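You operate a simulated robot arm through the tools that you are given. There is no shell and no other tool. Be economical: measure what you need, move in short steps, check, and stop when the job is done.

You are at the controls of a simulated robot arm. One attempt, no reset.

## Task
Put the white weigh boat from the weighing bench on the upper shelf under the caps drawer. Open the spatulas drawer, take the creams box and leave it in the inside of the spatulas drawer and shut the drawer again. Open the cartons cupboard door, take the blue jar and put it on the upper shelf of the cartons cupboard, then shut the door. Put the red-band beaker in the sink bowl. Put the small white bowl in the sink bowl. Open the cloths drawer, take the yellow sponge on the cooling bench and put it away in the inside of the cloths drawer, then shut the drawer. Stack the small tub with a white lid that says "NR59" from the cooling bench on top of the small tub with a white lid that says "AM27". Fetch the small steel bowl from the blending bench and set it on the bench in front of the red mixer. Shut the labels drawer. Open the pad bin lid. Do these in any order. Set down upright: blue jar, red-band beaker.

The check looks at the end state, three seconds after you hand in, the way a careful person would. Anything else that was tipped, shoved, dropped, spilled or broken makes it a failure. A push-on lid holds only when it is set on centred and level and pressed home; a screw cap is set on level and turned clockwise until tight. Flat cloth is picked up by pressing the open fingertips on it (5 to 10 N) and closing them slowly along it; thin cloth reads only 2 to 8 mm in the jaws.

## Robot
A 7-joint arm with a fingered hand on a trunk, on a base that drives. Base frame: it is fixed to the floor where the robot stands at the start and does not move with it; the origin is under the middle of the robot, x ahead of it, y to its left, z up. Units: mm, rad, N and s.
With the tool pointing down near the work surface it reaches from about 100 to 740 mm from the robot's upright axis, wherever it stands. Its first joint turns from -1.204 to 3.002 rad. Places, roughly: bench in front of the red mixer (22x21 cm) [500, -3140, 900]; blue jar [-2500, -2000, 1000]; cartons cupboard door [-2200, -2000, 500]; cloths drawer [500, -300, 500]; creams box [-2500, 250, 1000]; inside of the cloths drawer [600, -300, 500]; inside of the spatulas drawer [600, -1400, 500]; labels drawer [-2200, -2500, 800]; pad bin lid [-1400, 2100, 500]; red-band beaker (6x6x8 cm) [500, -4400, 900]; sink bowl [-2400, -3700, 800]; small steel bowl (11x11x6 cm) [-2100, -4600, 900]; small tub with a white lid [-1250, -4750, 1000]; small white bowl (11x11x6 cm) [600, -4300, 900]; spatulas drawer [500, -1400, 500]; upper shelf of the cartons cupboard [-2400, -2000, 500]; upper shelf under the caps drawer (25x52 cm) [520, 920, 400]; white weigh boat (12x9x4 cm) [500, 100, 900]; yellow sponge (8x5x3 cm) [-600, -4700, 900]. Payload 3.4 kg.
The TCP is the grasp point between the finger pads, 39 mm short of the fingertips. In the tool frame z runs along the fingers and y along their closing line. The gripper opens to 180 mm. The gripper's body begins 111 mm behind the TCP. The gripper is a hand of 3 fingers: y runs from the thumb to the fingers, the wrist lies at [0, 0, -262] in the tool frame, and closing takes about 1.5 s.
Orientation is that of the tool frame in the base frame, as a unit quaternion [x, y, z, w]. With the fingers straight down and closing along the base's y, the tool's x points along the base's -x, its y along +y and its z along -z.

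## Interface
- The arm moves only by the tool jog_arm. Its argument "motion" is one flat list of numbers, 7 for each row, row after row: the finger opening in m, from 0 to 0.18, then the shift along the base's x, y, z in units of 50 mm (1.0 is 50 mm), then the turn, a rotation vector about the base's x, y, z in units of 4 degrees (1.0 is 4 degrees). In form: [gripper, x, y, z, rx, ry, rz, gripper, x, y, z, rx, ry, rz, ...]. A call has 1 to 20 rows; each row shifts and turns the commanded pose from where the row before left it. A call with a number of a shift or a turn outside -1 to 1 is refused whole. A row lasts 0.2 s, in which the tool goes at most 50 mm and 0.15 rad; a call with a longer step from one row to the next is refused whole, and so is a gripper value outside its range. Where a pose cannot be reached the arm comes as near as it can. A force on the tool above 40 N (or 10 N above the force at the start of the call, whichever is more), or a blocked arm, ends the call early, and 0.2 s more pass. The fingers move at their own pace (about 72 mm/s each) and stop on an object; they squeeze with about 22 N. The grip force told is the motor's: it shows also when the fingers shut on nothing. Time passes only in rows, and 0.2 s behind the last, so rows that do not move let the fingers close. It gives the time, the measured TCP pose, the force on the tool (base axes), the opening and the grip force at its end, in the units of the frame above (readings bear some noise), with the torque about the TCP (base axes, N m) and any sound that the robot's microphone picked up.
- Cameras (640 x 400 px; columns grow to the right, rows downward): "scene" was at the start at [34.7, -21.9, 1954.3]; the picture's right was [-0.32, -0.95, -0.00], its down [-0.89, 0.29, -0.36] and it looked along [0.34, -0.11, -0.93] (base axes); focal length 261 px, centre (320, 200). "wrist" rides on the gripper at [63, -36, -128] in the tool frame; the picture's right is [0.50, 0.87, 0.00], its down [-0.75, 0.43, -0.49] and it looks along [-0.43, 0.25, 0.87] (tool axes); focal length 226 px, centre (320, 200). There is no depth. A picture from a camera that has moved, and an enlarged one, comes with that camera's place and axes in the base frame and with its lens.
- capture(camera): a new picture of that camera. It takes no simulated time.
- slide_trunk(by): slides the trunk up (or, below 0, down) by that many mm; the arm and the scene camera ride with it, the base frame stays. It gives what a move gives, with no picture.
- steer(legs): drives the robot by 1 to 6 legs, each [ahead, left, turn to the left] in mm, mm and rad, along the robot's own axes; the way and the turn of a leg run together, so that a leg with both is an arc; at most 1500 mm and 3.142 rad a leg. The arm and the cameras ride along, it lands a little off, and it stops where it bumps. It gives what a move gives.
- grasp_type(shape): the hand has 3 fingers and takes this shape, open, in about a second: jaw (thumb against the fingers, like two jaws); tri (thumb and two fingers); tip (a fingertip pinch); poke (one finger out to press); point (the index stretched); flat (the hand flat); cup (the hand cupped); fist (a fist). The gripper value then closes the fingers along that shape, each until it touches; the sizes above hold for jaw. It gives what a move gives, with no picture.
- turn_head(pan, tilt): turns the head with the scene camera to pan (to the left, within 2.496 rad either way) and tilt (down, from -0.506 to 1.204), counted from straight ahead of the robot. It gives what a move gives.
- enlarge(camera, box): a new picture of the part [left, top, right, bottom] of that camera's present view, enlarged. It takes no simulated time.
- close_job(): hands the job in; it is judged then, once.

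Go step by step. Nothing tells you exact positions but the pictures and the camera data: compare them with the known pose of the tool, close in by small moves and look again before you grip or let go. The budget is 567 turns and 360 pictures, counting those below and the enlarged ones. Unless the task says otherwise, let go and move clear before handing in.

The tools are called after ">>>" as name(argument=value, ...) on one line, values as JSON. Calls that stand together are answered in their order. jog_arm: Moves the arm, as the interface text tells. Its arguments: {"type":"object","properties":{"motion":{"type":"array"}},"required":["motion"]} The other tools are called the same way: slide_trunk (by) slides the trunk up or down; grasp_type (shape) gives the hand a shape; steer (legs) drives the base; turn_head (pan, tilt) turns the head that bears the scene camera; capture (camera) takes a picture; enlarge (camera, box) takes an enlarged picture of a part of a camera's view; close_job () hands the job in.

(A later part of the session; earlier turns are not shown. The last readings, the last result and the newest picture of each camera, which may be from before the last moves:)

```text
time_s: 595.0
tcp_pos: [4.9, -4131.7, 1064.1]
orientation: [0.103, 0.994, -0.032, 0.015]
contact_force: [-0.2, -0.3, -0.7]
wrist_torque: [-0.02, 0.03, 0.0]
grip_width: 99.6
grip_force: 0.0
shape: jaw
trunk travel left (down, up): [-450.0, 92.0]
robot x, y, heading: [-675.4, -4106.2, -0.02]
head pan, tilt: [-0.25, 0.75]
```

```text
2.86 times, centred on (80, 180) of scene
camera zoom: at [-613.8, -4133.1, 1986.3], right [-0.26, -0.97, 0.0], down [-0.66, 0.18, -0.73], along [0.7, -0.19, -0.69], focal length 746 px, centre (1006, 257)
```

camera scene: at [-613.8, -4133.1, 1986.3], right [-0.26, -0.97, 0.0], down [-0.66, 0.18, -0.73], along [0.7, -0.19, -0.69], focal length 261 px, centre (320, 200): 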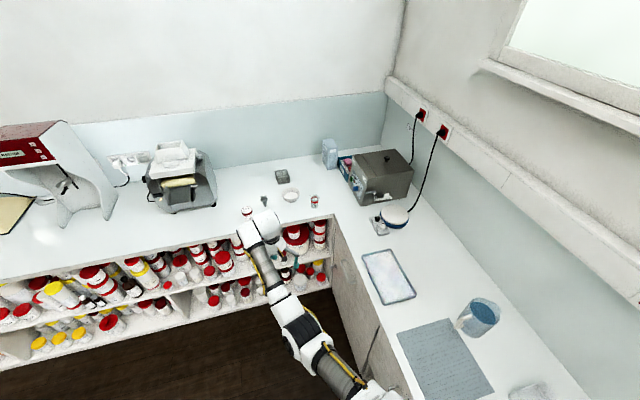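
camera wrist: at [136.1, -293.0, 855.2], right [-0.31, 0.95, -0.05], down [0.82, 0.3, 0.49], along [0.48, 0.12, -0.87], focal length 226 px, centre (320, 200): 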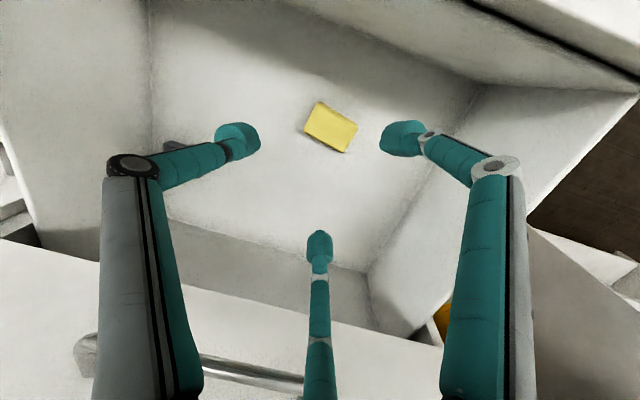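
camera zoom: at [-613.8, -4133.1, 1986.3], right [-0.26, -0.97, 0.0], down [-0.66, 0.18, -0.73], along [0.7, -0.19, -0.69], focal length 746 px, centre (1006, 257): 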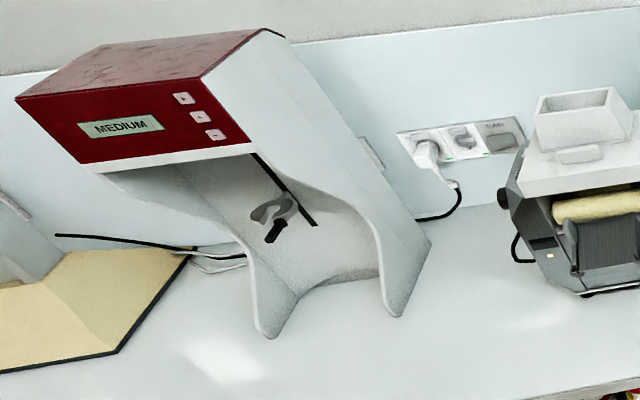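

The white bowl is at about (530, −4268) and the red-band beaker at about (440, −4385). Beaker first.

>>> jog_arm(motion=[0.1, -0.2, -0.6, 0.2, 0.1, 0, 0, 0.1, -0.2, -0.6, 0.2, 0.1, 0.0, 0, 0.1, -0.2, -0.6, 0.2, 0, 0, 0, 0.1, -0.2, -0.6, 0.1, 0, 0, 0, 0.1, -0.2, -0.6, 0, 0, 0, 0, 0.1, -0.2, -0.5, 0, 0, 0, 0])

>>> steer(legs=[[0, -80, 0.02], [480, 0, 0]])

>>> jog_arm(motion=[0.1, 0, 0, 0, 0, 0, 0, 0.1, 0, 0, 0, 0, 0, 0, 0.1, 0, 0, 0, 0, 0, 0])

>>> capture(camera="wrist")

```text
time_s: 596.4
tcp_pos: [-14.9, -4309.4, 1079.5]
orientation: [0.104, 0.994, -0.025, 0.015]
contact_force: [-0.2, 0.2, 0.0]
wrist_torque: [0.03, -0.02, 0.05]
grip_width: 100.0
grip_force: 0.1
shape: jaw
out of reach, approached as far as the arm can: row 1, 2, 3, 4
trunk travel left (down, up): [-450.0, 92.0]
robot x, y, heading: [-680.2, -4109.8, -0.015]
head pan, tilt: [-0.25, 0.75]
```

```text
time_s: 599.9
tcp_pos: [466.4, -4362.3, 1080.6]
orientation: [0.091, 0.995, -0.027, 0.015]
contact_force: [0.5, 0.3, 0.2]
wrist_torque: [-0.02, 0.0, -0.04]
grip_width: 99.8
grip_force: 0.1
shape: jaw
trunk travel left (down, up): [-450.0, 92.0]
robot x, y, heading: [-200.6, -4183.7, 0.004]
head pan, tilt: [-0.25, 0.75]
```

```text
time_s: 600.7
tcp_pos: [462.1, -4367.4, 1084.3]
orientation: [0.099, 0.994, -0.034, 0.018]
contact_force: [-0.5, -0.3, 0.6]
wrist_torque: [0.09, 0.0, -0.04]
grip_width: 99.6
grip_force: 0.1
shape: jaw
trunk travel left (down, up): [-450.0, 92.0]
robot x, y, heading: [-200.2, -4187.2, 0.008]
head pan, tilt: [-0.25, 0.75]
```

```text
141 pictures are left
camera wrist: at [391.8, -4380.4, 1212.0], right [-0.32, 0.94, -0.07], down [0.81, 0.31, 0.49], along [0.49, 0.1, -0.87], focal length 226 px, centre (320, 200)
```

wrist: 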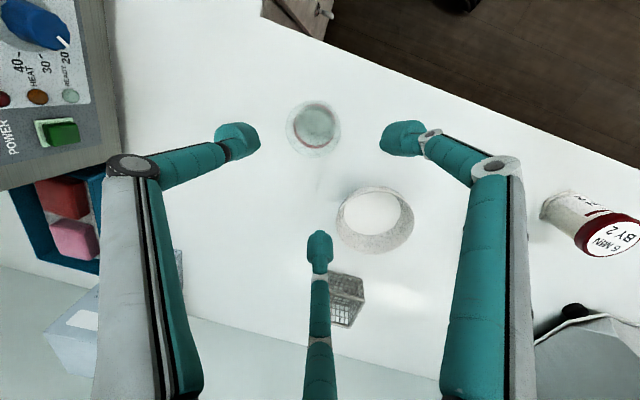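

>>> jog_arm(motion=[0.1, -0.19, -0.2, -0.3, 0.5, 0.2, 0, 0.1, -0.19, -0.2, -0.3, 0.5, 0.2, 0, 0.1, 0, 0, -0.3, 0, 0, 0, 0.1, 0, 0, 0, 0, 0, 0, 0.1, 0, 0, 0, 0, 0, 0])

>>> capture(camera="wrist")

```text
time_s: 601.9
tcp_pos: [453.5, -4356.4, 1038.5]
orientation: [0.09, 0.996, -0.005, 0.0]
contact_force: [0.2, 1.7, -0.5]
wrist_torque: [-0.15, 0.07, 0.01]
grip_width: 100.0
grip_force: 0.1
shape: jaw
out of reach, approached as far as the arm can: row 1
trunk travel left (down, up): [-450.0, 92.0]
robot x, y, heading: [-201.1, -4179.7, 0.01]
head pan, tilt: [-0.25, 0.75]
```

```text
140 pictures are left
camera wrist: at [385.7, -4378.2, 1166.4], right [-0.34, 0.94, -0.01], down [0.82, 0.3, 0.49], along [0.46, 0.16, -0.87], focal length 226 px, centre (320, 200)
```

wrist: 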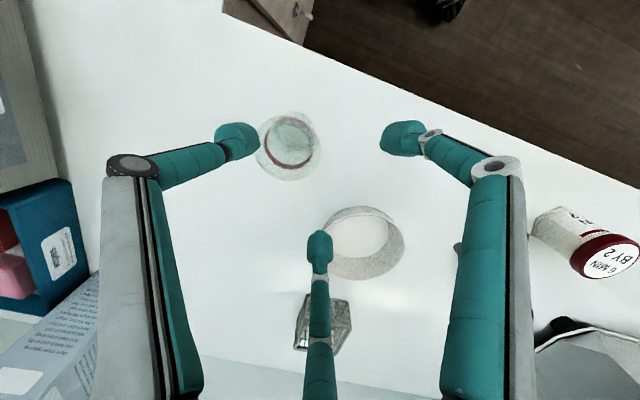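

>>> jog_arm(motion=[0.1, -0.1, -0.3, 0, 0, 0, 0, 0.1, -0.1, -0.3, 0, 0, 0, 0, 0.1, 0, 0, 0, 0, 0, 0, 0.1, 0, 0, 0, 0, 0, 0, 0.1, 0, 0, 0, 0, 0, 0])

>>> capture(camera="wrist")

```text
time_s: 603.1
tcp_pos: [443.5, -4424.4, 1031.7]
orientation: [0.093, 0.996, 0.008, -0.001]
contact_force: [-1.0, -0.8, 1.1]
wrist_torque: [0.14, -0.01, 0.0]
grip_width: 100.2
grip_force: 0.2
shape: jaw
trunk travel left (down, up): [-450.0, 92.0]
robot x, y, heading: [-200.3, -4189.4, 0.01]
head pan, tilt: [-0.25, 0.75]
```

```text
139 pictures are left
camera wrist: at [375.2, -4449.0, 1160.4], right [-0.33, 0.94, 0.02], down [0.82, 0.28, 0.5], along [0.46, 0.18, -0.87], focal length 226 px, centre (320, 200)
```

wrist: 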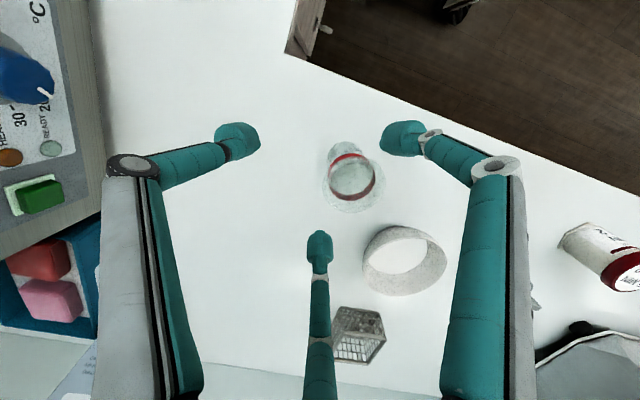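

>>> jog_arm(motion=[0.1, 0, 0, 0, 0, 0, 0, 0.1, 0, 0, 0, 0, 0, 0, 0.1, 0, 0, 0, 0, 0, 0, 0.1, 0, 0, 0, 0, 0, 0, 0.1, 0, 0, 0, 0, 0, 0, 0.1, 0, 0, 0, 0, 0, 0, 0.1, 0, 0, 0, 0, 0, 0, 0.1, 0, 0, 0, 0, 0, 0, 0.1, 0, 0, 0, 0, 0, 0, 0.1, 0, 0, 0, 0, 0, 0, 0.1, 0, 0, 0, 0, 0, 0, 0.1, 0, 0, 0, 0, 0, 0, 0.1, 0, 0, 0, 0, 0, 0, 0.1, 0, 0, 0, 0, 0, 0, 0.1, 0, 0, 0, 0, 0, 0, 0.1, 0, 0, 0, 0, 0, 0, 0.1, 0, 0, 0, 0, 0, 0, 0.1, 0, 0, 0, 0, 0, 0, 0.1, 0, 0, 0, 0, 0, 0, 0.1, 0, 0, 0, 0, 0, 0])

>>> jog_arm(motion=[0.1, 0, 0, 0, 0, 0, 0, 0.1, 0, 0, 0, 0, 0, 0, 0.1, 0, 0, 0, 0, 0, 0])

>>> jog_arm(motion=[0.1, 0, 0, 0, 0, 0, 0, 0.1, 0, 0, 0, 0, 0, 0, 0.1, 0, 0, 0, 0, 0, 0])

>>> jog_arm(motion=[0.1, 0, 0, 0, 0, 0, 0, 0.1, 0, 0, 0, 0, 0, 0, 0.1, 0, 0, 0, 0, 0, 0])

```text
time_s: 607.3
tcp_pos: [444.1, -4408.4, 1035.0]
orientation: [0.091, 0.996, 0.004, -0.002]
contact_force: [-0.2, -0.8, -0.3]
wrist_torque: [0.0, 0.0, -0.03]
grip_width: 99.9
grip_force: 0.1
shape: jaw
trunk travel left (down, up): [-450.0, 92.0]
robot x, y, heading: [-200.9, -4183.1, 0.009]
head pan, tilt: [-0.25, 0.75]
```

```text
time_s: 608.1
tcp_pos: [443.9, -4405.8, 1034.9]
orientation: [0.092, 0.996, 0.002, 0.0]
contact_force: [-0.5, 0.3, 0.3]
wrist_torque: [0.0, 0.04, -0.01]
grip_width: 99.9
grip_force: 0.0
shape: jaw
trunk travel left (down, up): [-450.0, 92.0]
robot x, y, heading: [-204.1, -4184.7, 0.006]
head pan, tilt: [-0.25, 0.75]
```

```text
time_s: 608.9
tcp_pos: [444.0, -4405.9, 1036.1]
orientation: [0.091, 0.996, 0.001, 0.0]
contact_force: [0.0, 0.2, -0.3]
wrist_torque: [0.03, 0.0, 0.01]
grip_width: 100.0
grip_force: 0.0
shape: jaw
trunk travel left (down, up): [-450.0, 92.0]
robot x, y, heading: [-200.8, -4181.1, 0.011]
head pan, tilt: [-0.25, 0.75]
```

```text
time_s: 609.7
tcp_pos: [443.6, -4404.5, 1035.6]
orientation: [0.09, 0.996, 0.002, 0.0]
contact_force: [0.3, -0.3, -0.1]
wrist_torque: [0.02, 0.0, -0.01]
grip_width: 100.0
grip_force: 0.1
shape: jaw
trunk travel left (down, up): [-450.0, 92.0]
robot x, y, heading: [-200.5, -4181.3, 0.013]
head pan, tilt: [-0.25, 0.75]
```

Settled. Slow small shift onto the beaker.

>>> jog_arm(motion=[0.1, 0, 0.06, 0, 0, 0, 0, 0.1, 0, 0.06, 0, 0, 0, 0, 0.1, 0, 0.06, 0, 0, 0, 0, 0.1, 0, 0.06, 0, 0, 0, 0, 0.1, 0, 0.06, 0, 0, 0, 0, 0.1, 0, 0.06, 0, 0, 0, 0, 0.1, 0, 0, 0, 0, 0, 0, 0.1, 0, 0, 0, 0, 0, 0])

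>>> capture(camera="wrist")

```text
time_s: 611.5
tcp_pos: [441.7, -4385.1, 1034.9]
orientation: [0.09, 0.996, 0.002, 0.0]
contact_force: [0.6, 0.9, -0.5]
wrist_torque: [0.02, 0.02, -0.03]
grip_width: 99.9
grip_force: 0.0
shape: jaw
trunk travel left (down, up): [-450.0, 92.0]
robot x, y, heading: [-201.5, -4182.7, 0.008]
head pan, tilt: [-0.25, 0.75]
```

```text
138 pictures are left
camera wrist: at [374.5, -4409.2, 1164.2], right [-0.33, 0.94, 0.0], down [0.82, 0.29, 0.49], along [0.46, 0.17, -0.87], focal length 226 px, centre (320, 200)
```

wrist: 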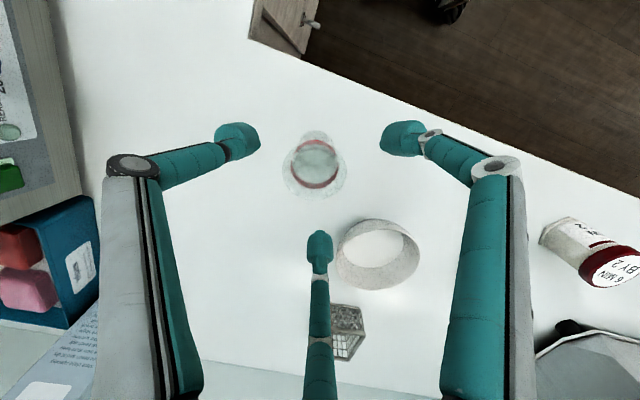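

>>> jog_arm(motion=[0.09, 0.04, -0.04, -0.4, 0, 0, 0, 0.09, 0, 0, -0.4, 0, 0, 0, 0.09, 0, 0, -0.4, 0, 0, 0, 0.09, 0, 0, -0.4, 0, 0, 0, 0.09, 0, 0, 0, 0, 0, 0])

>>> capture(camera="wrist")

```text
time_s: 612.7
tcp_pos: [445.9, -4388.4, 954.8]
orientation: [0.091, 0.996, 0.002, 0.0]
contact_force: [-0.3, 0.6, 0.7]
wrist_torque: [0.0, 0.01, -0.03]
grip_width: 90.6
grip_force: 0.0
shape: jaw
trunk travel left (down, up): [-450.0, 92.0]
robot x, y, heading: [-198.7, -4179.1, 0.009]
head pan, tilt: [-0.25, 0.75]
```

```text
137 pictures are left
camera wrist: at [376.9, -4412.1, 1083.7], right [-0.33, 0.94, 0.0], down [0.82, 0.29, 0.49], along [0.46, 0.17, -0.87], focal length 226 px, centre (320, 200)
```

wrist: 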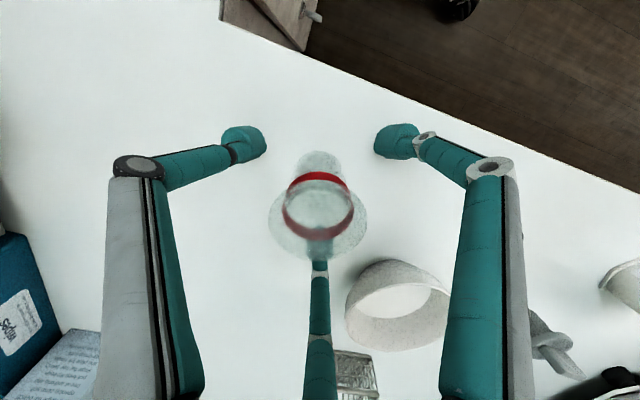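

Good alignment. Close and lift gently.

>>> jog_arm(motion=[0.07, 0, 0, 0, 0, 0, 0, 0.05, 0, 0, 0, 0, 0, 0, 0.0, 0, 0, 0, 0, 0, 0, 0.0, 0, 0, 0, 0, 0, 0, 0.0, 0, 0, 0, 0, 0, 0, 0.0, 0, 0, 0.1, 0, 0, 0, 0.0, 0, 0, 0.2, 0, 0, 0])

>>> capture(camera="wrist")

```text
time_s: 614.3
tcp_pos: [444.9, -4387.8, 970.2]
orientation: [0.09, 0.996, 0.002, 0.0]
contact_force: [-0.1, 0.1, -0.4]
wrist_torque: [0.01, 0.02, 0.03]
grip_width: 36.5
grip_force: 21.7
shape: jaw
trunk travel left (down, up): [-450.0, 92.0]
robot x, y, heading: [-203.3, -4182.7, 0.009]
head pan, tilt: [-0.25, 0.75]
```

```text
136 pictures are left
camera wrist: at [377.4, -4412.2, 1099.1], right [-0.33, 0.94, 0.0], down [0.82, 0.29, 0.49], along [0.46, 0.17, -0.87], focal length 226 px, centre (320, 200)
```

wrist: 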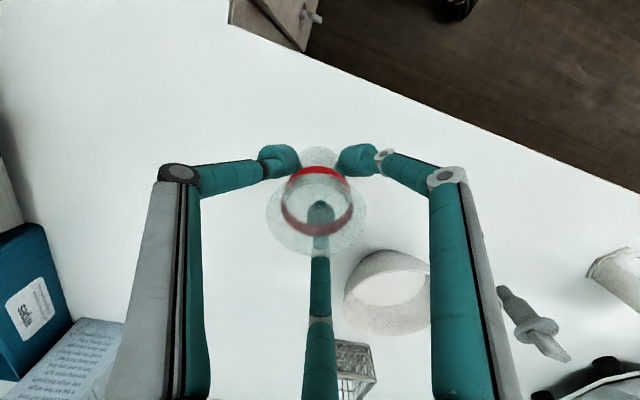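

>>> jog_arm(motion=[0.0, 0, 0, 0.5, 0, 0, 0, 0.0, 0, 0, 0.6, 0, 0, 0, 0.0, 0, 0, 0.6, 0, 0, 0, 0.0, 0, 0, 0.6, 0, 0, 0])

>>> steer(legs=[[-480, 0, 0], [0, 0, 3.13], [0, -270, 0], [650, 0, 0]])

>>> turn_head(pan=0.0, tilt=0.85)

>>> capture(camera="scene")

>>> capture(camera="wrist")

```text
time_s: 615.3
tcp_pos: [456.2, -4396.0, 1080.7]
orientation: [0.091, 0.996, 0.001, -0.001]
contact_force: [0.0, -0.3, 0.0]
wrist_torque: [-0.03, -0.01, 0.01]
grip_width: 36.5
grip_force: 21.9
shape: jaw
out of reach, approached as far as the arm can: row 3, 4
trunk travel left (down, up): [-450.0, 92.0]
robot x, y, heading: [-203.0, -4182.3, 0.01]
head pan, tilt: [-0.25, 0.75]
```

```text
time_s: 630.2
tcp_pos: [-1968.6, -3681.3, 1078.1]
orientation: [0.995, -0.1, 0.0, 0.005]
contact_force: [-0.1, -0.3, -0.6]
wrist_torque: [-0.02, 0.0, 0.01]
grip_width: 35.9
grip_force: 21.7
shape: jaw
trunk travel left (down, up): [-450.0, 92.0]
robot x, y, heading: [-1317.0, -3911.2, 3.13]
head pan, tilt: [-0.25, 0.75]
```

```text
time_s: 630.9
tcp_pos: [-1965.9, -3680.7, 1081.8]
orientation: [0.995, -0.102, -0.002, 0.003]
contact_force: [0.4, 0.5, 0.2]
wrist_torque: [-0.04, 0.02, -0.02]
grip_width: 36.0
grip_force: 21.9
shape: jaw
trunk travel left (down, up): [-450.0, 92.0]
robot x, y, heading: [-1311.6, -3910.9, 3.132]
head pan, tilt: [0.0, 0.85]
```

```text
135 pictures are left
camera scene: at [-1371.9, -3887.6, 1978.3], right [0.01, 1.0, -0.01], down [0.75, -0.01, -0.66], along [-0.66, 0.0, -0.75], focal length 261 px, centre (320, 200)
```

scene: 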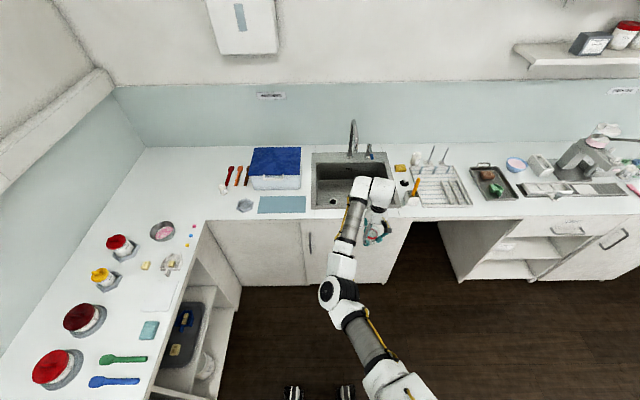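

```text
134 pictures are left
camera wrist: at [-1896.4, -3656.8, 1210.0], right [0.31, -0.95, 0.0], down [-0.82, -0.27, 0.5], along [-0.47, -0.16, -0.87], focal length 226 px, centre (320, 200)
```

wrist: 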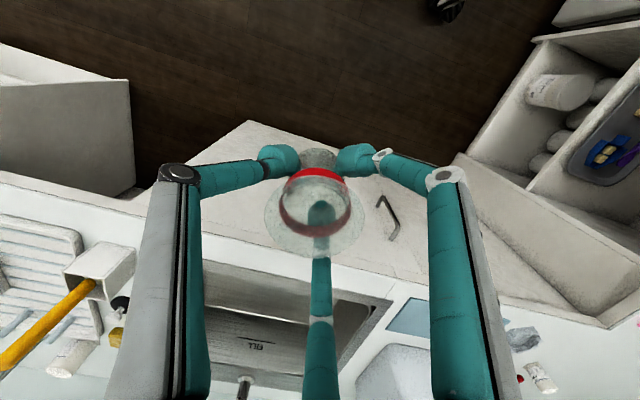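

>>> steer(legs=[[220, -30, 0.005], [215, -31, 0]])

>>> jog_arm(motion=[0.0, 0, 0, 0, 0, 0, 0, 0.0, 0, 0, 0, 0, 0, 0, 0.0, 0, 0, 0, 0, 0, 0, 0.0, 0, 0, 0, 0, 0, 0, 0.0, 0, 0, 0, 0, 0, 0, 0.0, 0, 0, 0, 0, 0, 0])

>>> capture(camera="wrist")

>>> turn_head(pan=0.0, tilt=1.1)

>>> capture(camera="scene")

```text
time_s: 633.9
tcp_pos: [-2399.4, -3639.2, 1084.4]
orientation: [0.995, -0.099, -0.002, -0.003]
contact_force: [-0.1, -0.2, -0.5]
wrist_torque: [0.06, -0.05, -0.02]
grip_width: 35.8
grip_force: 22.4
shape: jaw
trunk travel left (down, up): [-450.0, 92.0]
robot x, y, heading: [-1745.6, -3848.6, 3.137]
head pan, tilt: [0.0, 0.85]
```

```text
time_s: 635.3
tcp_pos: [-2396.9, -3631.3, 1084.8]
orientation: [0.995, -0.099, -0.002, -0.001]
contact_force: [0.5, 0.7, 0.3]
wrist_torque: [0.03, -0.03, 0.01]
grip_width: 35.6
grip_force: 22.4
shape: jaw
trunk travel left (down, up): [-450.0, 92.0]
robot x, y, heading: [-1746.1, -3847.0, 3.131]
head pan, tilt: [0.0, 0.85]
```

```text
133 pictures are left
camera wrist: at [-2327.5, -3608.2, 1212.8], right [0.32, -0.95, 0.0], down [-0.82, -0.28, 0.5], along [-0.47, -0.16, -0.87], focal length 226 px, centre (320, 200)
```

wrist: 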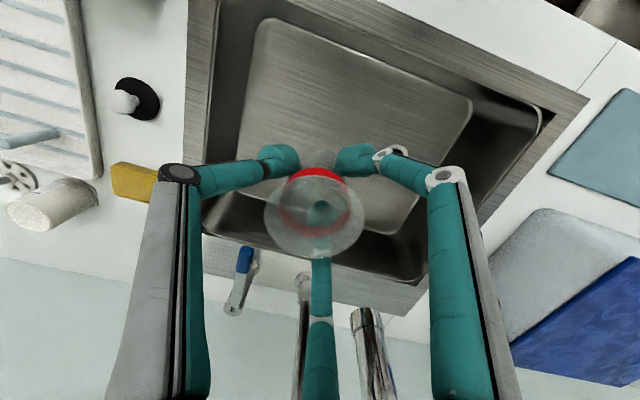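

```text
time_s: 636.1
tcp_pos: [-2396.8, -3632.1, 1084.9]
orientation: [0.995, -0.098, -0.003, 0.0]
contact_force: [-0.8, 0.1, 1.1]
wrist_torque: [-0.04, 0.01, -0.01]
grip_width: 35.9
grip_force: 21.9
shape: jaw
trunk travel left (down, up): [-450.0, 92.0]
robot x, y, heading: [-1749.0, -3848.6, 3.136]
head pan, tilt: [0.0, 1.1]
```

```text
132 pictures are left
camera scene: at [-1789.5, -3844.6, 1960.7], right [0.01, 1.0, 0.0], down [0.89, -0.01, -0.45], along [-0.45, 0.0, -0.89], focal length 261 px, centre (320, 200)
```

scene: 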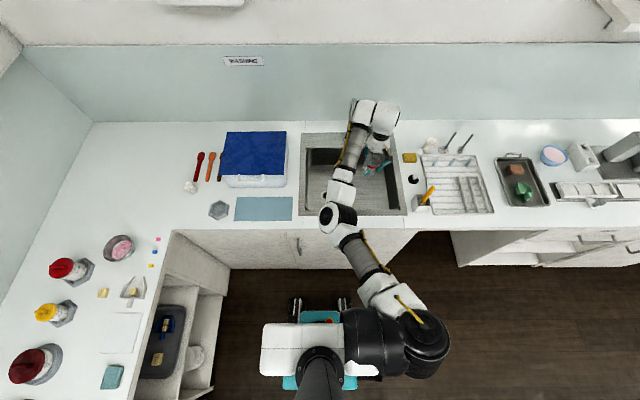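

The tap spout overhangs near (−2456, −3700), so I'll set the beaker at about (−2395, −3580), clear of it.

>>> jog_arm(motion=[0.0, 0, 0.08, 0, 0, 0, 0, 0.0, 0, 0.12, 0, 0, 0, 0, 0.0, 0, 0.12, 0, 0, 0, 0, 0.0, 0, 0.12, 0, 0, 0, 0, 0.0, 0, 0.12, 0, 0, 0, 0, 0.0, 0, 0.12, 0, 0, 0, 0, 0.0, 0, 0.12, 0, 0, 0, 0, 0.0, 0, 0.12, 0, 0, 0, 0, 0.0, 0, 0.08, 0, 0, 0, 0, 0.0, 0, 0, 0, 0, 0, 0, 0.0, 0, 0, -0.3, 0, 0, 0, 0.0, 0, 0, -0.5, 0, 0, 0, 0.0, 0, 0, -0.5, 0, 0, 0, 0.0, 0, 0, -0.5, 0, 0, 0])

>>> capture(camera="wrist")

```text
time_s: 639.1
tcp_pos: [-2401.1, -3583.4, 991.8]
orientation: [0.995, -0.099, -0.003, -0.001]
contact_force: [-1.4, -0.1, -0.3]
wrist_torque: [0.01, 0.01, 0.01]
grip_width: 35.8
grip_force: 21.8
shape: jaw
out of reach, approached as far as the arm can: row 1, 2
trunk travel left (down, up): [-450.0, 92.0]
robot x, y, heading: [-1744.5, -3846.9, 3.135]
head pan, tilt: [0.0, 1.1]
```

```text
131 pictures are left
camera wrist: at [-2331.9, -3560.3, 1119.9], right [0.32, -0.95, 0.0], down [-0.82, -0.28, 0.5], along [-0.47, -0.16, -0.87], focal length 226 px, centre (320, 200)
```

wrist: 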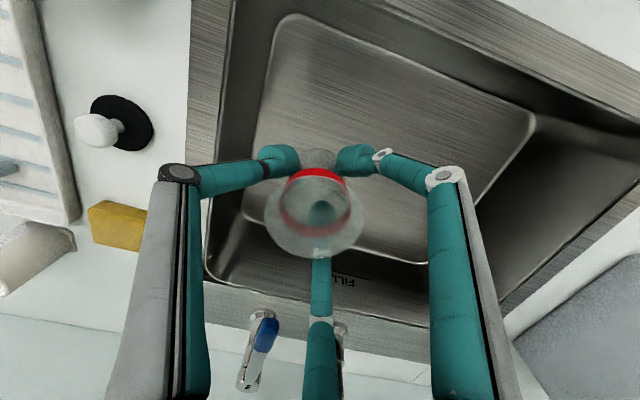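

>>> slide_trunk(by=-170)

>>> capture(camera="wrist")

```text
time_s: 641.0
tcp_pos: [-2401.5, -3584.2, 822.2]
orientation: [0.995, -0.099, -0.003, 0.0]
contact_force: [-0.3, -0.2, -0.1]
wrist_torque: [0.01, 0.05, 0.0]
grip_width: 36.1
grip_force: 22.3
shape: jaw
trunk travel left (down, up): [-280.0, 262.0]
robot x, y, heading: [-1746.9, -3847.1, 3.132]
head pan, tilt: [0.0, 1.1]
```

```text
130 pictures are left
camera wrist: at [-2331.8, -3560.9, 951.1], right [0.32, -0.95, 0.0], down [-0.82, -0.28, 0.5], along [-0.47, -0.16, -0.87], focal length 226 px, centre (320, 200)
```

wrist: 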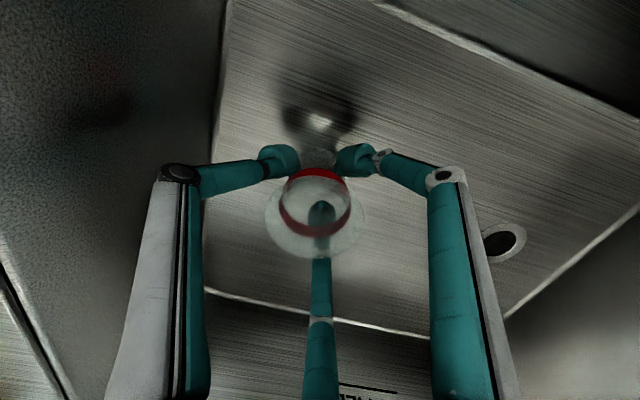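

>>> jog_arm(motion=[0.0, 0, 0, -0.15, 0, 0, 0, 0.0, 0, 0, -0.1, 0, 0, 0, 0.0, 0, 0, -0.1, 0, 0, 0, 0.0, 0, 0, -0.1, 0, 0, 0])

>>> jog_arm(motion=[0.0, 0, 0, -0.08, 0, 0, 0, 0.0, 0, 0, -0.08, 0, 0, 0, 0.0, 0, 0, -0.08, 0, 0, 0, 0.0, 0, 0, 0, 0, 0, 0])

```text
time_s: 642.0
tcp_pos: [-2401.4, -3583.8, 802.0]
orientation: [0.995, -0.099, -0.005, -0.002]
contact_force: [1.8, 0.6, 14.0]
wrist_torque: [0.1, -0.03, -0.02]
grip_width: 36.6
grip_force: 21.9
shape: jaw
trunk travel left (down, up): [-280.0, 262.0]
robot x, y, heading: [-1747.7, -3845.4, 3.139]
head pan, tilt: [0.0, 1.1]
```

```text
time_s: 642.6
tcp_pos: [-2404.5, -3583.9, 801.8]
orientation: [0.995, -0.1, -0.012, -0.003]
contact_force: [5.8, -0.1, 25.7]
wrist_torque: [0.03, -0.21, -0.01]
grip_width: 38.4
grip_force: 22.0
shape: jaw
trunk travel left (down, up): [-280.0, 262.0]
robot x, y, heading: [-1747.7, -3848.9, 3.139]
head pan, tilt: [0.0, 1.1]
stopped in row 3: the force on the tool passed its limit at 43 N (the readings are from after the stop); the commanded pose is now the measured one
```

Contact. Ease up slightly and release.

>>> jog_arm(motion=[0.0, 0, 0, 0.04, 0, 0, 0, 0.06, 0, 0, 0, 0, 0, 0, 0.08, 0, 0, 0, 0, 0, 0, 0.09, 0, 0, 0, 0, 0, 0, 0.09, 0, 0, 0, 0, 0, 0])

>>> capture(camera="wrist")

```text
time_s: 643.8
tcp_pos: [-2403.6, -3586.0, 797.8]
orientation: [0.995, -0.1, -0.007, -0.002]
contact_force: [-0.4, 0.2, -0.4]
wrist_torque: [0.02, 0.01, 0.03]
grip_width: 89.4
grip_force: 0.1
shape: jaw
trunk travel left (down, up): [-280.0, 262.0]
robot x, y, heading: [-1744.5, -3854.7, 3.136]
head pan, tilt: [0.0, 1.1]
```

```text
129 pictures are left
camera wrist: at [-2332.7, -3561.6, 926.9], right [0.32, -0.95, -0.01], down [-0.82, -0.28, 0.5], along [-0.48, -0.15, -0.87], focal length 226 px, centre (320, 200)
```

wrist: 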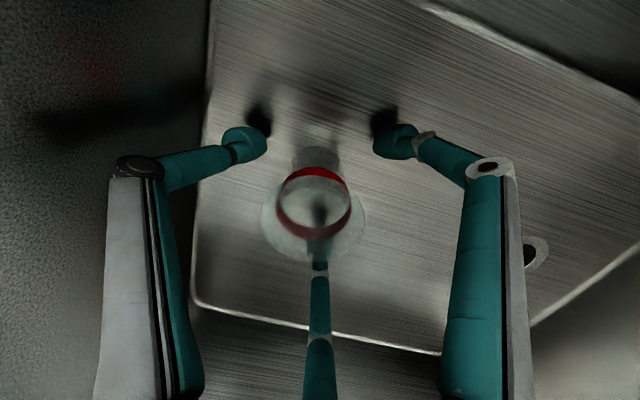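

Beaker stands upright. Lift straight up.

>>> jog_arm(motion=[0.09, 0, 0, 0.4, 0, 0, 0, 0.09, 0, 0, 0.6, 0, 0, 0, 0.09, 0, 0, 0.8, 0, 0, 0, 0.09, 0, 0, 0.8, 0, 0, 0, 0.09, 0, 0, 0.8, 0, 0, 0, 0.09, 0, 0, 0.8, 0, 0, 0])

>>> slide_trunk(by=170)

>>> capture(camera="wrist")

```text
time_s: 645.2
tcp_pos: [-2418.2, -3571.2, 1005.5]
orientation: [0.995, -0.098, -0.007, -0.002]
contact_force: [-0.1, 0.5, -0.9]
wrist_torque: [-0.01, 0.06, 0.03]
grip_width: 89.3
grip_force: 0.0
shape: jaw
out of reach, approached as far as the arm can: row 4, 5, 6
trunk travel left (down, up): [-280.0, 262.0]
robot x, y, heading: [-1749.1, -3849.4, 3.137]
head pan, tilt: [0.0, 1.1]
```

```text
time_s: 647.1
tcp_pos: [-2417.1, -3573.3, 1176.9]
orientation: [0.995, -0.099, -0.006, -0.002]
contact_force: [0.3, -0.4, 0.6]
wrist_torque: [0.01, 0.01, 0.02]
grip_width: 89.3
grip_force: 0.1
shape: jaw
trunk travel left (down, up): [-450.0, 92.0]
robot x, y, heading: [-1749.6, -3850.2, 3.135]
head pan, tilt: [0.0, 1.1]
```

```text
128 pictures are left
camera wrist: at [-2346.7, -3550.4, 1303.8], right [0.32, -0.95, -0.01], down [-0.82, -0.28, 0.5], along [-0.48, -0.15, -0.87], focal length 226 px, centre (320, 200)
```

wrist: 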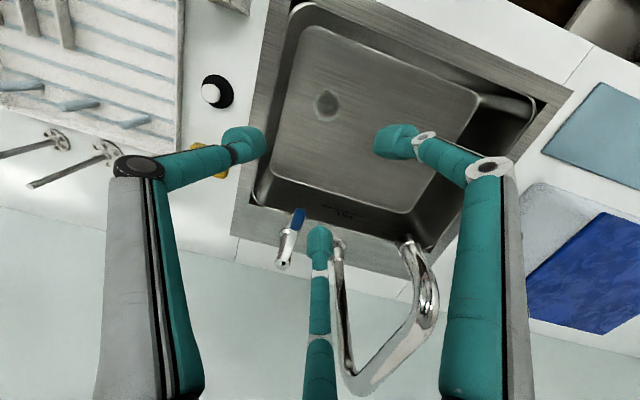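

>>> enlarge(camera="wrist", box=[280, 60, 380, 140])

>>> steer(legs=[[-300, 0, 0], [0, 0, 1.577], [0, -364, 0]])

>>> jog_arm(motion=[0.13, 0, 0, 0, 0, 0, 0, 0.13, 0, 0, 0, 0, 0, 0, 0.13, 0, 0, 0, 0, 0, 0, 0.13, 0, 0, 0, 0, 0, 0])

>>> capture(camera="wrist")

```text
5.00 times, centred on (330, 100) of wrist
camera zoom: at [-2346.7, -3550.4, 1303.8], right [0.32, -0.95, -0.01], down [-0.82, -0.28, 0.5], along [-0.48, -0.15, -0.87], focal length 1130 px, centre (270, 700)
```

zoom: 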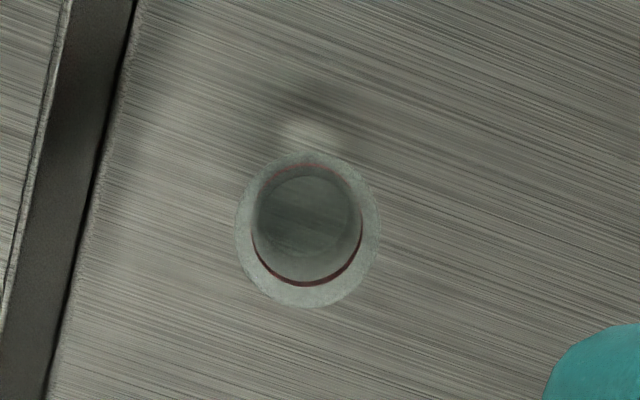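

```text
time_s: 654.8
tcp_pos: [-2106.6, -4492.1, 1178.3]
orientation: [0.786, 0.618, -0.009, 0.001]
contact_force: [0.6, -0.1, 0.4]
wrist_torque: [0.0, 0.09, -0.02]
grip_width: 89.6
grip_force: 0.0
shape: jaw
trunk travel left (down, up): [-450.0, 92.0]
robot x, y, heading: [-1818.1, -3833.9, -1.613]
head pan, tilt: [0.0, 1.1]
```

```text
time_s: 655.8
tcp_pos: [-2121.3, -4488.1, 1177.3]
orientation: [0.787, 0.617, -0.006, 0.005]
contact_force: [0.0, 0.2, 1.1]
wrist_torque: [-0.01, -0.06, 0.02]
grip_width: 129.7
grip_force: 0.1
shape: jaw
trunk travel left (down, up): [-450.0, 92.0]
robot x, y, heading: [-1809.5, -3834.9, -1.617]
head pan, tilt: [0.0, 1.1]
```

```text
126 pictures are left
camera wrist: at [-2140.8, -4415.8, 1304.4], right [0.96, 0.28, -0.01], down [0.24, -0.83, 0.5], along [0.14, -0.49, -0.86], focal length 226 px, centre (320, 200)
```

wrist: 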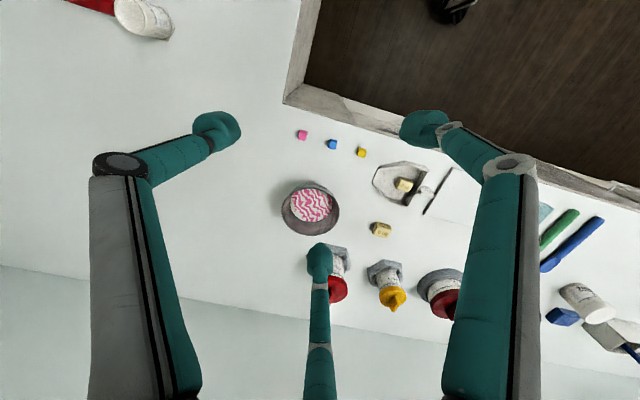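

The beaker is upright in the sink. The steel bowl is at about (−2096, −4631); I'll square up and move over it.

>>> steer(legs=[[0, 0, 0.046], [130, 0, 0]])

>>> jog_arm(motion=[0.14, 0, 0, 0, 0, 0, 0, 0.14, 0, 0, -0.4, 0, 0, 0, 0.14, 0, 0, -0.6, 0, 0, 0, 0.14, 0, 0, -0.6, 0, 0, 0, 0.14, 0, 0, 0, 0, 0, 0, 0.14, 0, 0, 0, 0, 0, 0, 0.14, 0, 0, 0, 0, 0, 0, 0.14, 0, 0, 0, 0, 0, 0, 0.14, 0, 0, 0, 0, 0, 0])

>>> capture(camera="wrist")

```text
time_s: 657.5
tcp_pos: [-2087.0, -4632.0, 1178.0]
orientation: [0.772, 0.636, -0.006, 0.006]
contact_force: [0.1, -0.2, -0.1]
wrist_torque: [0.0, -0.05, 0.06]
grip_width: 129.8
grip_force: 0.1
shape: jaw
trunk travel left (down, up): [-450.0, 92.0]
robot x, y, heading: [-1809.8, -3964.2, -1.568]
head pan, tilt: [0.0, 1.1]
```

```text
time_s: 659.5
tcp_pos: [-2091.3, -4628.5, 1097.9]
orientation: [0.773, 0.634, -0.007, 0.006]
contact_force: [-0.6, -0.7, -0.2]
wrist_torque: [0.01, 0.0, 0.02]
grip_width: 139.6
grip_force: 0.1
shape: jaw
trunk travel left (down, up): [-450.0, 92.0]
robot x, y, heading: [-1813.1, -3961.1, -1.573]
head pan, tilt: [0.0, 1.1]
```

```text
125 pictures are left
camera wrist: at [-2113.1, -4556.7, 1225.5], right [0.95, 0.32, -0.01], down [0.28, -0.82, 0.51], along [0.16, -0.48, -0.86], focal length 226 px, centre (320, 200)
```

wrist: 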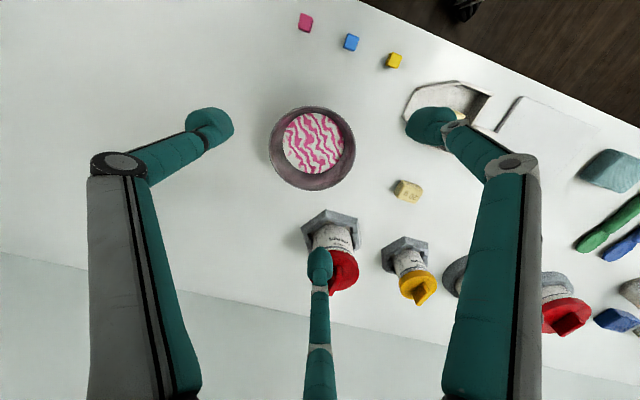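

>>> jog_arm(motion=[0.14, -0.04, -0.1, -0.5, 0, 0, 0, 0.14, -0.04, -0.1, -0.5, 0, 0, 0, 0.14, 0, 0, -0.5, 0, 0, 0, 0.14, 0, 0, -0.5, 0, 0, 0, 0.14, 0, 0, -0.4, 0, 0, 0, 0.14, 0, 0, -0.2, 0, 0, 0, 0.14, 0, 0, 0, 0, 0, 0])

>>> capture(camera="wrist")

```text
time_s: 661.1
tcp_pos: [-2090.5, -4639.2, 966.8]
orientation: [0.773, 0.634, -0.007, 0.006]
contact_force: [-0.1, 0.2, -0.2]
wrist_torque: [0.02, 0.0, -0.01]
grip_width: 139.6
grip_force: 0.1
shape: jaw
trunk travel left (down, up): [-450.0, 92.0]
robot x, y, heading: [-1813.5, -3966.7, -1.571]
head pan, tilt: [0.0, 1.1]
```

```text
124 pictures are left
camera wrist: at [-2113.5, -4567.5, 1095.7], right [0.95, 0.32, -0.01], down [0.28, -0.82, 0.51], along [0.16, -0.48, -0.86], focal length 226 px, centre (320, 200)
```

wrist: 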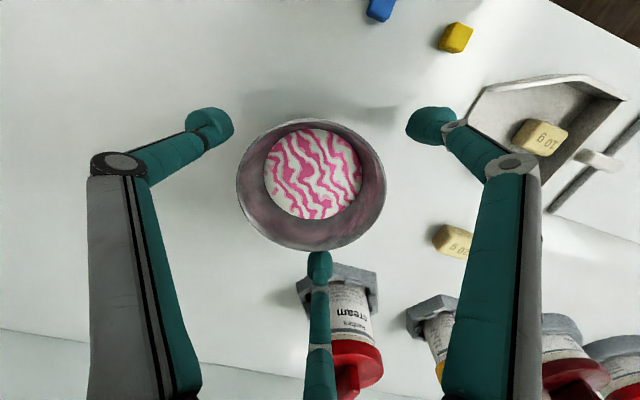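

>>> jog_arm(motion=[0.14, -0.12, 0.08, -0.15, 0, 0, 0, 0.14, 0, 0, -0.15, 0, 0, 0, 0.12, 0, 0, 0, 0, 0, 0, 0.1, 0, 0, 0, 0, 0, 0, 0.08, 0, 0, 0, 0, 0, 0, 0.06, 0, 0, 0, 0, 0, 0, 0.0, 0, 0, 0, 0, 0, 0, 0.0, 0, 0, 0, 0, 0, 0])

>>> capture(camera="wrist")

```text
time_s: 662.9
tcp_pos: [-2097.2, -4633.6, 953.9]
orientation: [0.772, 0.635, -0.007, 0.006]
contact_force: [-0.2, -0.3, -0.2]
wrist_torque: [-0.05, -0.03, 0.0]
grip_width: 84.4
grip_force: 22.2
shape: jaw
trunk travel left (down, up): [-450.0, 92.0]
robot x, y, heading: [-1811.7, -3959.0, -1.572]
head pan, tilt: [0.0, 1.1]
```

```text
123 pictures are left
camera wrist: at [-2120.0, -4563.1, 1081.1], right [0.95, 0.32, -0.01], down [0.28, -0.82, 0.5], along [0.16, -0.48, -0.86], focal length 226 px, centre (320, 200)
```

wrist: 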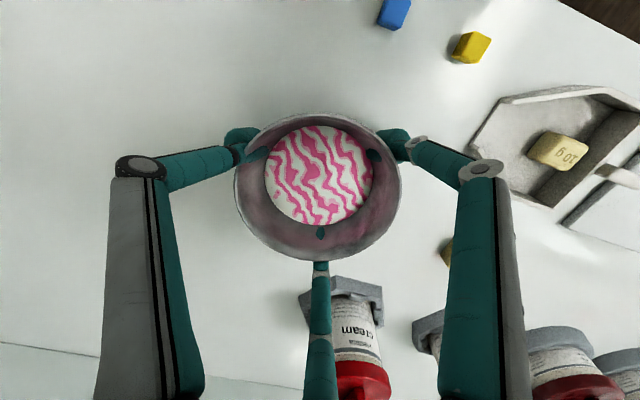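

>>> jog_arm(motion=[0.0, 0, 0, 0.1, 0, 0, 0, 0.0, 0, 0, 0.2, 0, 0, 0, 0.0, 0, 0, 0.3, 0, 0, 0, 0.0, 0, 0, 0.5, 0, 0, 0, 0.0, 0, 0, 0.6, 0, 0, 0, 0.0, 0, 0, 0.6, 0, 0, 0])

>>> capture(camera="wrist")

```text
time_s: 664.3
tcp_pos: [-2097.8, -4635.8, 1070.7]
orientation: [0.772, 0.635, -0.008, 0.005]
contact_force: [-0.3, 0.3, -1.7]
wrist_torque: [0.03, 0.02, -0.01]
grip_width: 83.9
grip_force: 21.7
shape: jaw
trunk travel left (down, up): [-450.0, 92.0]
robot x, y, heading: [-1814.6, -3962.8, -1.571]
head pan, tilt: [0.0, 1.1]
```

```text
122 pictures are left
camera wrist: at [-2119.8, -4563.9, 1197.4], right [0.95, 0.32, -0.01], down [0.28, -0.82, 0.5], along [0.16, -0.48, -0.86], focal length 226 px, centre (320, 200)
```

wrist: 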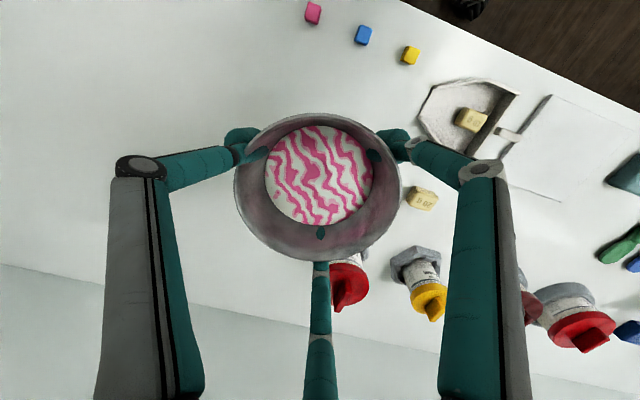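

Steel bowl held level. I'll drive to the red mixer on the east bench.

>>> steer(legs=[[-420, 0, 0], [0, 0, 1.571], [1250, 0, 0], [0, 690, 0]])

>>> turn_head(pan=-0.2, tilt=0.8)

>>> capture(camera="scene")

```text
time_s: 680.1
tcp_pos: [118.4, -3125.1, 1066.1]
orientation: [0.091, 0.996, 0.003, 0.008]
contact_force: [0.1, 0.2, -1.3]
wrist_torque: [0.1, -0.06, 0.04]
grip_width: 83.8
grip_force: 21.8
shape: jaw
trunk travel left (down, up): [-450.0, 92.0]
robot x, y, heading: [-560.4, -2839.1, 0.011]
head pan, tilt: [0.0, 1.1]
```

```text
time_s: 681.0
tcp_pos: [114.4, -3122.3, 1069.7]
orientation: [0.092, 0.996, 0.0, 0.009]
contact_force: [-0.8, -0.8, -0.8]
wrist_torque: [0.05, -0.03, 0.03]
grip_width: 83.7
grip_force: 22.0
shape: jaw
trunk travel left (down, up): [-450.0, 92.0]
robot x, y, heading: [-557.2, -2838.2, 0.011]
head pan, tilt: [-0.201, 0.799]
```

```text
121 pictures are left
camera scene: at [-493.1, -2872.4, 1982.1], right [-0.19, -0.98, -0.01], down [-0.71, 0.14, -0.69], along [0.68, -0.12, -0.72], focal length 261 px, centre (320, 200)
```

scene: 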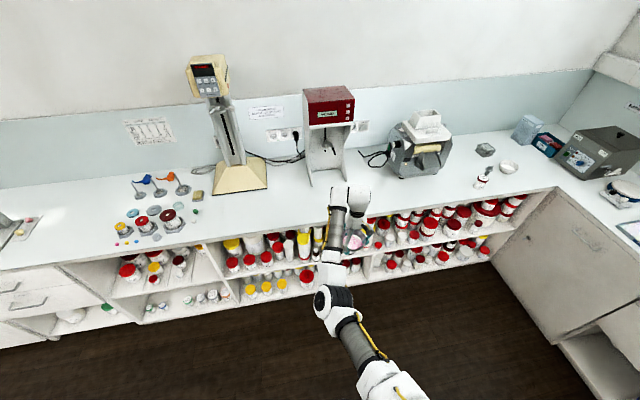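

>>> steer(legs=[[190, -8, -0.006], [190, -8, -0.005]])

>>> jog_arm(motion=[0.0, 0, 0, 0, 0, 0, 0, 0.0, 0, 0, 0, 0, 0, 0, 0.0, 0, 0, 0, 0, 0, 0, 0.0, 0, 0, 0, 0, 0, 0, 0.0, 0, 0, 0, 0, 0, 0, 0.0, 0, 0, 0, 0, 0, 0])

>>> capture(camera="wrist")

>>> capture(camera="scene")

```text
time_s: 683.6
tcp_pos: [492.7, -3138.7, 1069.9]
orientation: [0.096, 0.995, -0.001, 0.01]
contact_force: [0.2, -0.7, -2.8]
wrist_torque: [0.05, 0.02, 0.01]
grip_width: 83.6
grip_force: 22.0
shape: jaw
trunk travel left (down, up): [-450.0, 92.0]
robot x, y, heading: [-176.9, -2855.1, 0.007]
head pan, tilt: [-0.201, 0.799]
```

```text
time_s: 685.0
tcp_pos: [488.2, -3132.1, 1073.6]
orientation: [0.097, 0.995, -0.004, 0.011]
contact_force: [-0.1, -1.5, -2.0]
wrist_torque: [-0.01, 0.01, 0.02]
grip_width: 83.4
grip_force: 21.8
shape: jaw
trunk travel left (down, up): [-450.0, 92.0]
robot x, y, heading: [-176.2, -2853.1, 0.006]
head pan, tilt: [-0.201, 0.799]
```

```text
120 pictures are left
camera wrist: at [418.4, -3154.0, 1201.0], right [-0.32, 0.95, -0.02], down [0.81, 0.29, 0.51], along [0.48, 0.15, -0.86], focal length 226 px, centre (320, 200)
```

wrist: 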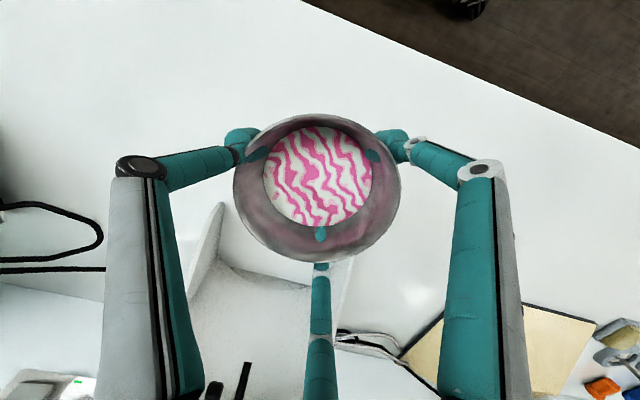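

```text
119 pictures are left
camera scene: at [-114.7, -2874.9, 1982.3], right [-0.2, -0.98, 0.0], down [-0.71, 0.14, -0.69], along [0.68, -0.13, -0.72], focal length 261 px, centre (320, 200)
```

scene: 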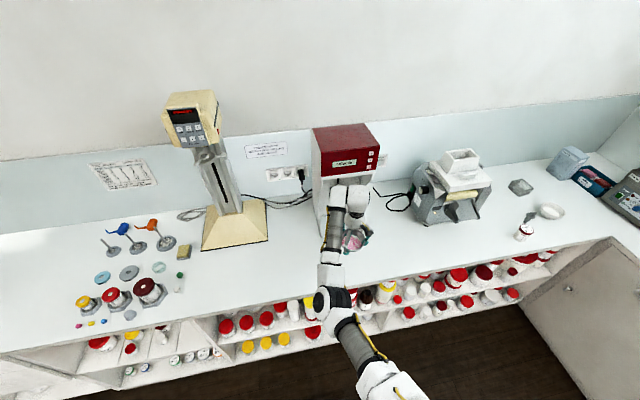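

>>> jog_arm(motion=[0.0, 0.1, -0.08, -0.5, 0, 0, 0, 0.0, 0, 0, -0.6, 0, 0, 0, 0.0, 0, 0, -0.6, 0, 0, 0, 0.0, 0, 0, -0.4, 0, 0, 0, 0.0, 0, 0, -0.1, 0, 0, 0, 0.0, 0, 0, 0, 0, 0, 0])

>>> jog_arm(motion=[0.0, 0, 0, -0.06, 0, 0, 0, 0.0, 0, 0, -0.06, 0, 0, 0, 0.0, 0, 0, 0, 0, 0, 0])

```text
time_s: 686.5
tcp_pos: [493.8, -3136.2, 962.9]
orientation: [0.097, 0.995, -0.004, 0.011]
contact_force: [0.0, 0.1, -1.3]
wrist_torque: [0.0, 0.02, -0.04]
grip_width: 83.7
grip_force: 22.5
shape: jaw
trunk travel left (down, up): [-450.0, 92.0]
robot x, y, heading: [-179.9, -2855.4, 0.004]
head pan, tilt: [-0.201, 0.799]
```

```text
time_s: 687.2
tcp_pos: [495.6, -3136.6, 957.5]
orientation: [0.097, 0.995, -0.004, 0.01]
contact_force: [-0.5, -0.1, -2.4]
wrist_torque: [0.01, -0.02, -0.02]
grip_width: 83.8
grip_force: 22.5
shape: jaw
trunk travel left (down, up): [-450.0, 92.0]
robot x, y, heading: [-178.5, -2855.2, 0.005]
head pan, tilt: [-0.201, 0.799]
```

>>> jog_arm(motion=[0.0, 0, 0, -0.06, 0, 0, 0, 0.0, 0, 0, 0, 0, 0, 0])

>>> jog_arm(motion=[0.0, 0, 0, -0.04, 0, 0, 0, 0.0, 0, 0, 0, 0, 0, 0])

```text
time_s: 687.9
tcp_pos: [494.9, -3137.6, 954.5]
orientation: [0.097, 0.995, -0.004, 0.01]
contact_force: [0.3, -0.7, -2.0]
wrist_torque: [-0.02, 0.02, -0.02]
grip_width: 83.6
grip_force: 22.0
shape: jaw
trunk travel left (down, up): [-450.0, 92.0]
robot x, y, heading: [-174.8, -2856.1, 0.004]
head pan, tilt: [-0.201, 0.799]
```

```text
time_s: 688.5
tcp_pos: [495.1, -3137.5, 953.7]
orientation: [0.096, 0.995, -0.004, 0.011]
contact_force: [1.2, 0.2, -1.7]
wrist_torque: [-0.01, -0.04, -0.02]
grip_width: 83.5
grip_force: 22.0
shape: jaw
trunk travel left (down, up): [-450.0, 92.0]
robot x, y, heading: [-176.8, -2846.5, 0.008]
head pan, tilt: [-0.201, 0.799]
```

>>> jog_arm(motion=[0.0, 0, 0, -0.04, 0, 0, 0, 0.0, 0, 0, -0.04, 0, 0, 0, 0.0, 0, 0, 0, 0, 0, 0])

>>> jog_arm(motion=[0.0, 0, 0, -0.04, 0, 0, 0, 0.0, 0, 0, 0, 0, 0, 0])

```text
time_s: 689.2
tcp_pos: [494.4, -3136.7, 949.8]
orientation: [0.097, 0.995, -0.005, 0.014]
contact_force: [1.5, -0.9, 7.7]
wrist_torque: [-0.14, 0.17, 0.07]
grip_width: 82.8
grip_force: 21.4
shape: jaw
trunk travel left (down, up): [-450.0, 92.0]
robot x, y, heading: [-177.4, -2853.2, 0.006]
head pan, tilt: [-0.201, 0.799]
```

```text
time_s: 689.9
tcp_pos: [494.4, -3136.6, 948.6]
orientation: [0.097, 0.995, -0.004, 0.013]
contact_force: [3.4, -2.1, 12.7]
wrist_torque: [-0.17, 0.04, 0.09]
grip_width: 81.5
grip_force: 21.5
shape: jaw
trunk travel left (down, up): [-450.0, 92.0]
robot x, y, heading: [-177.1, -2856.6, 0.005]
head pan, tilt: [-0.201, 0.799]
```

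Contact. Release wide and lift.

>>> jog_arm(motion=[0.1, 0, 0, 0.02, 0, 0, 0, 0.12, 0, 0, 0, 0, 0, 0, 0.14, 0, 0, 0, 0, 0, 0, 0.14, 0, 0, 0, 0, 0, 0, 0.14, 0, 0, 0.3, 0, 0, 0, 0.14, 0, 0, 0.5, 0, 0, 0, 0.14, 0, 0, 0.6, 0, 0, 0, 0.14, 0, 0, 0.6, 0, 0, 0])

>>> capture(camera="wrist")

```text
time_s: 691.6
tcp_pos: [495.6, -3135.2, 1050.5]
orientation: [0.097, 0.995, -0.004, 0.011]
contact_force: [0.3, -0.7, -0.1]
wrist_torque: [-0.03, -0.02, 0.05]
grip_width: 139.7
grip_force: 0.1
shape: jaw
trunk travel left (down, up): [-450.0, 92.0]
robot x, y, heading: [-176.5, -2853.3, 0.004]
head pan, tilt: [-0.201, 0.799]
```

```text
118 pictures are left
camera wrist: at [423.5, -3157.1, 1177.3], right [-0.33, 0.95, -0.02], down [0.81, 0.29, 0.51], along [0.48, 0.15, -0.86], focal length 226 px, centre (320, 200)
```

wrist: 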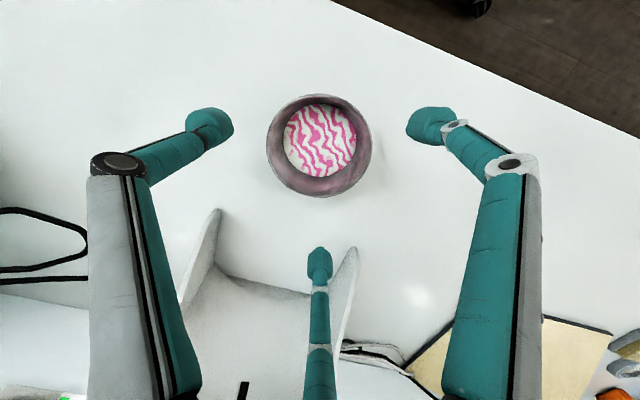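

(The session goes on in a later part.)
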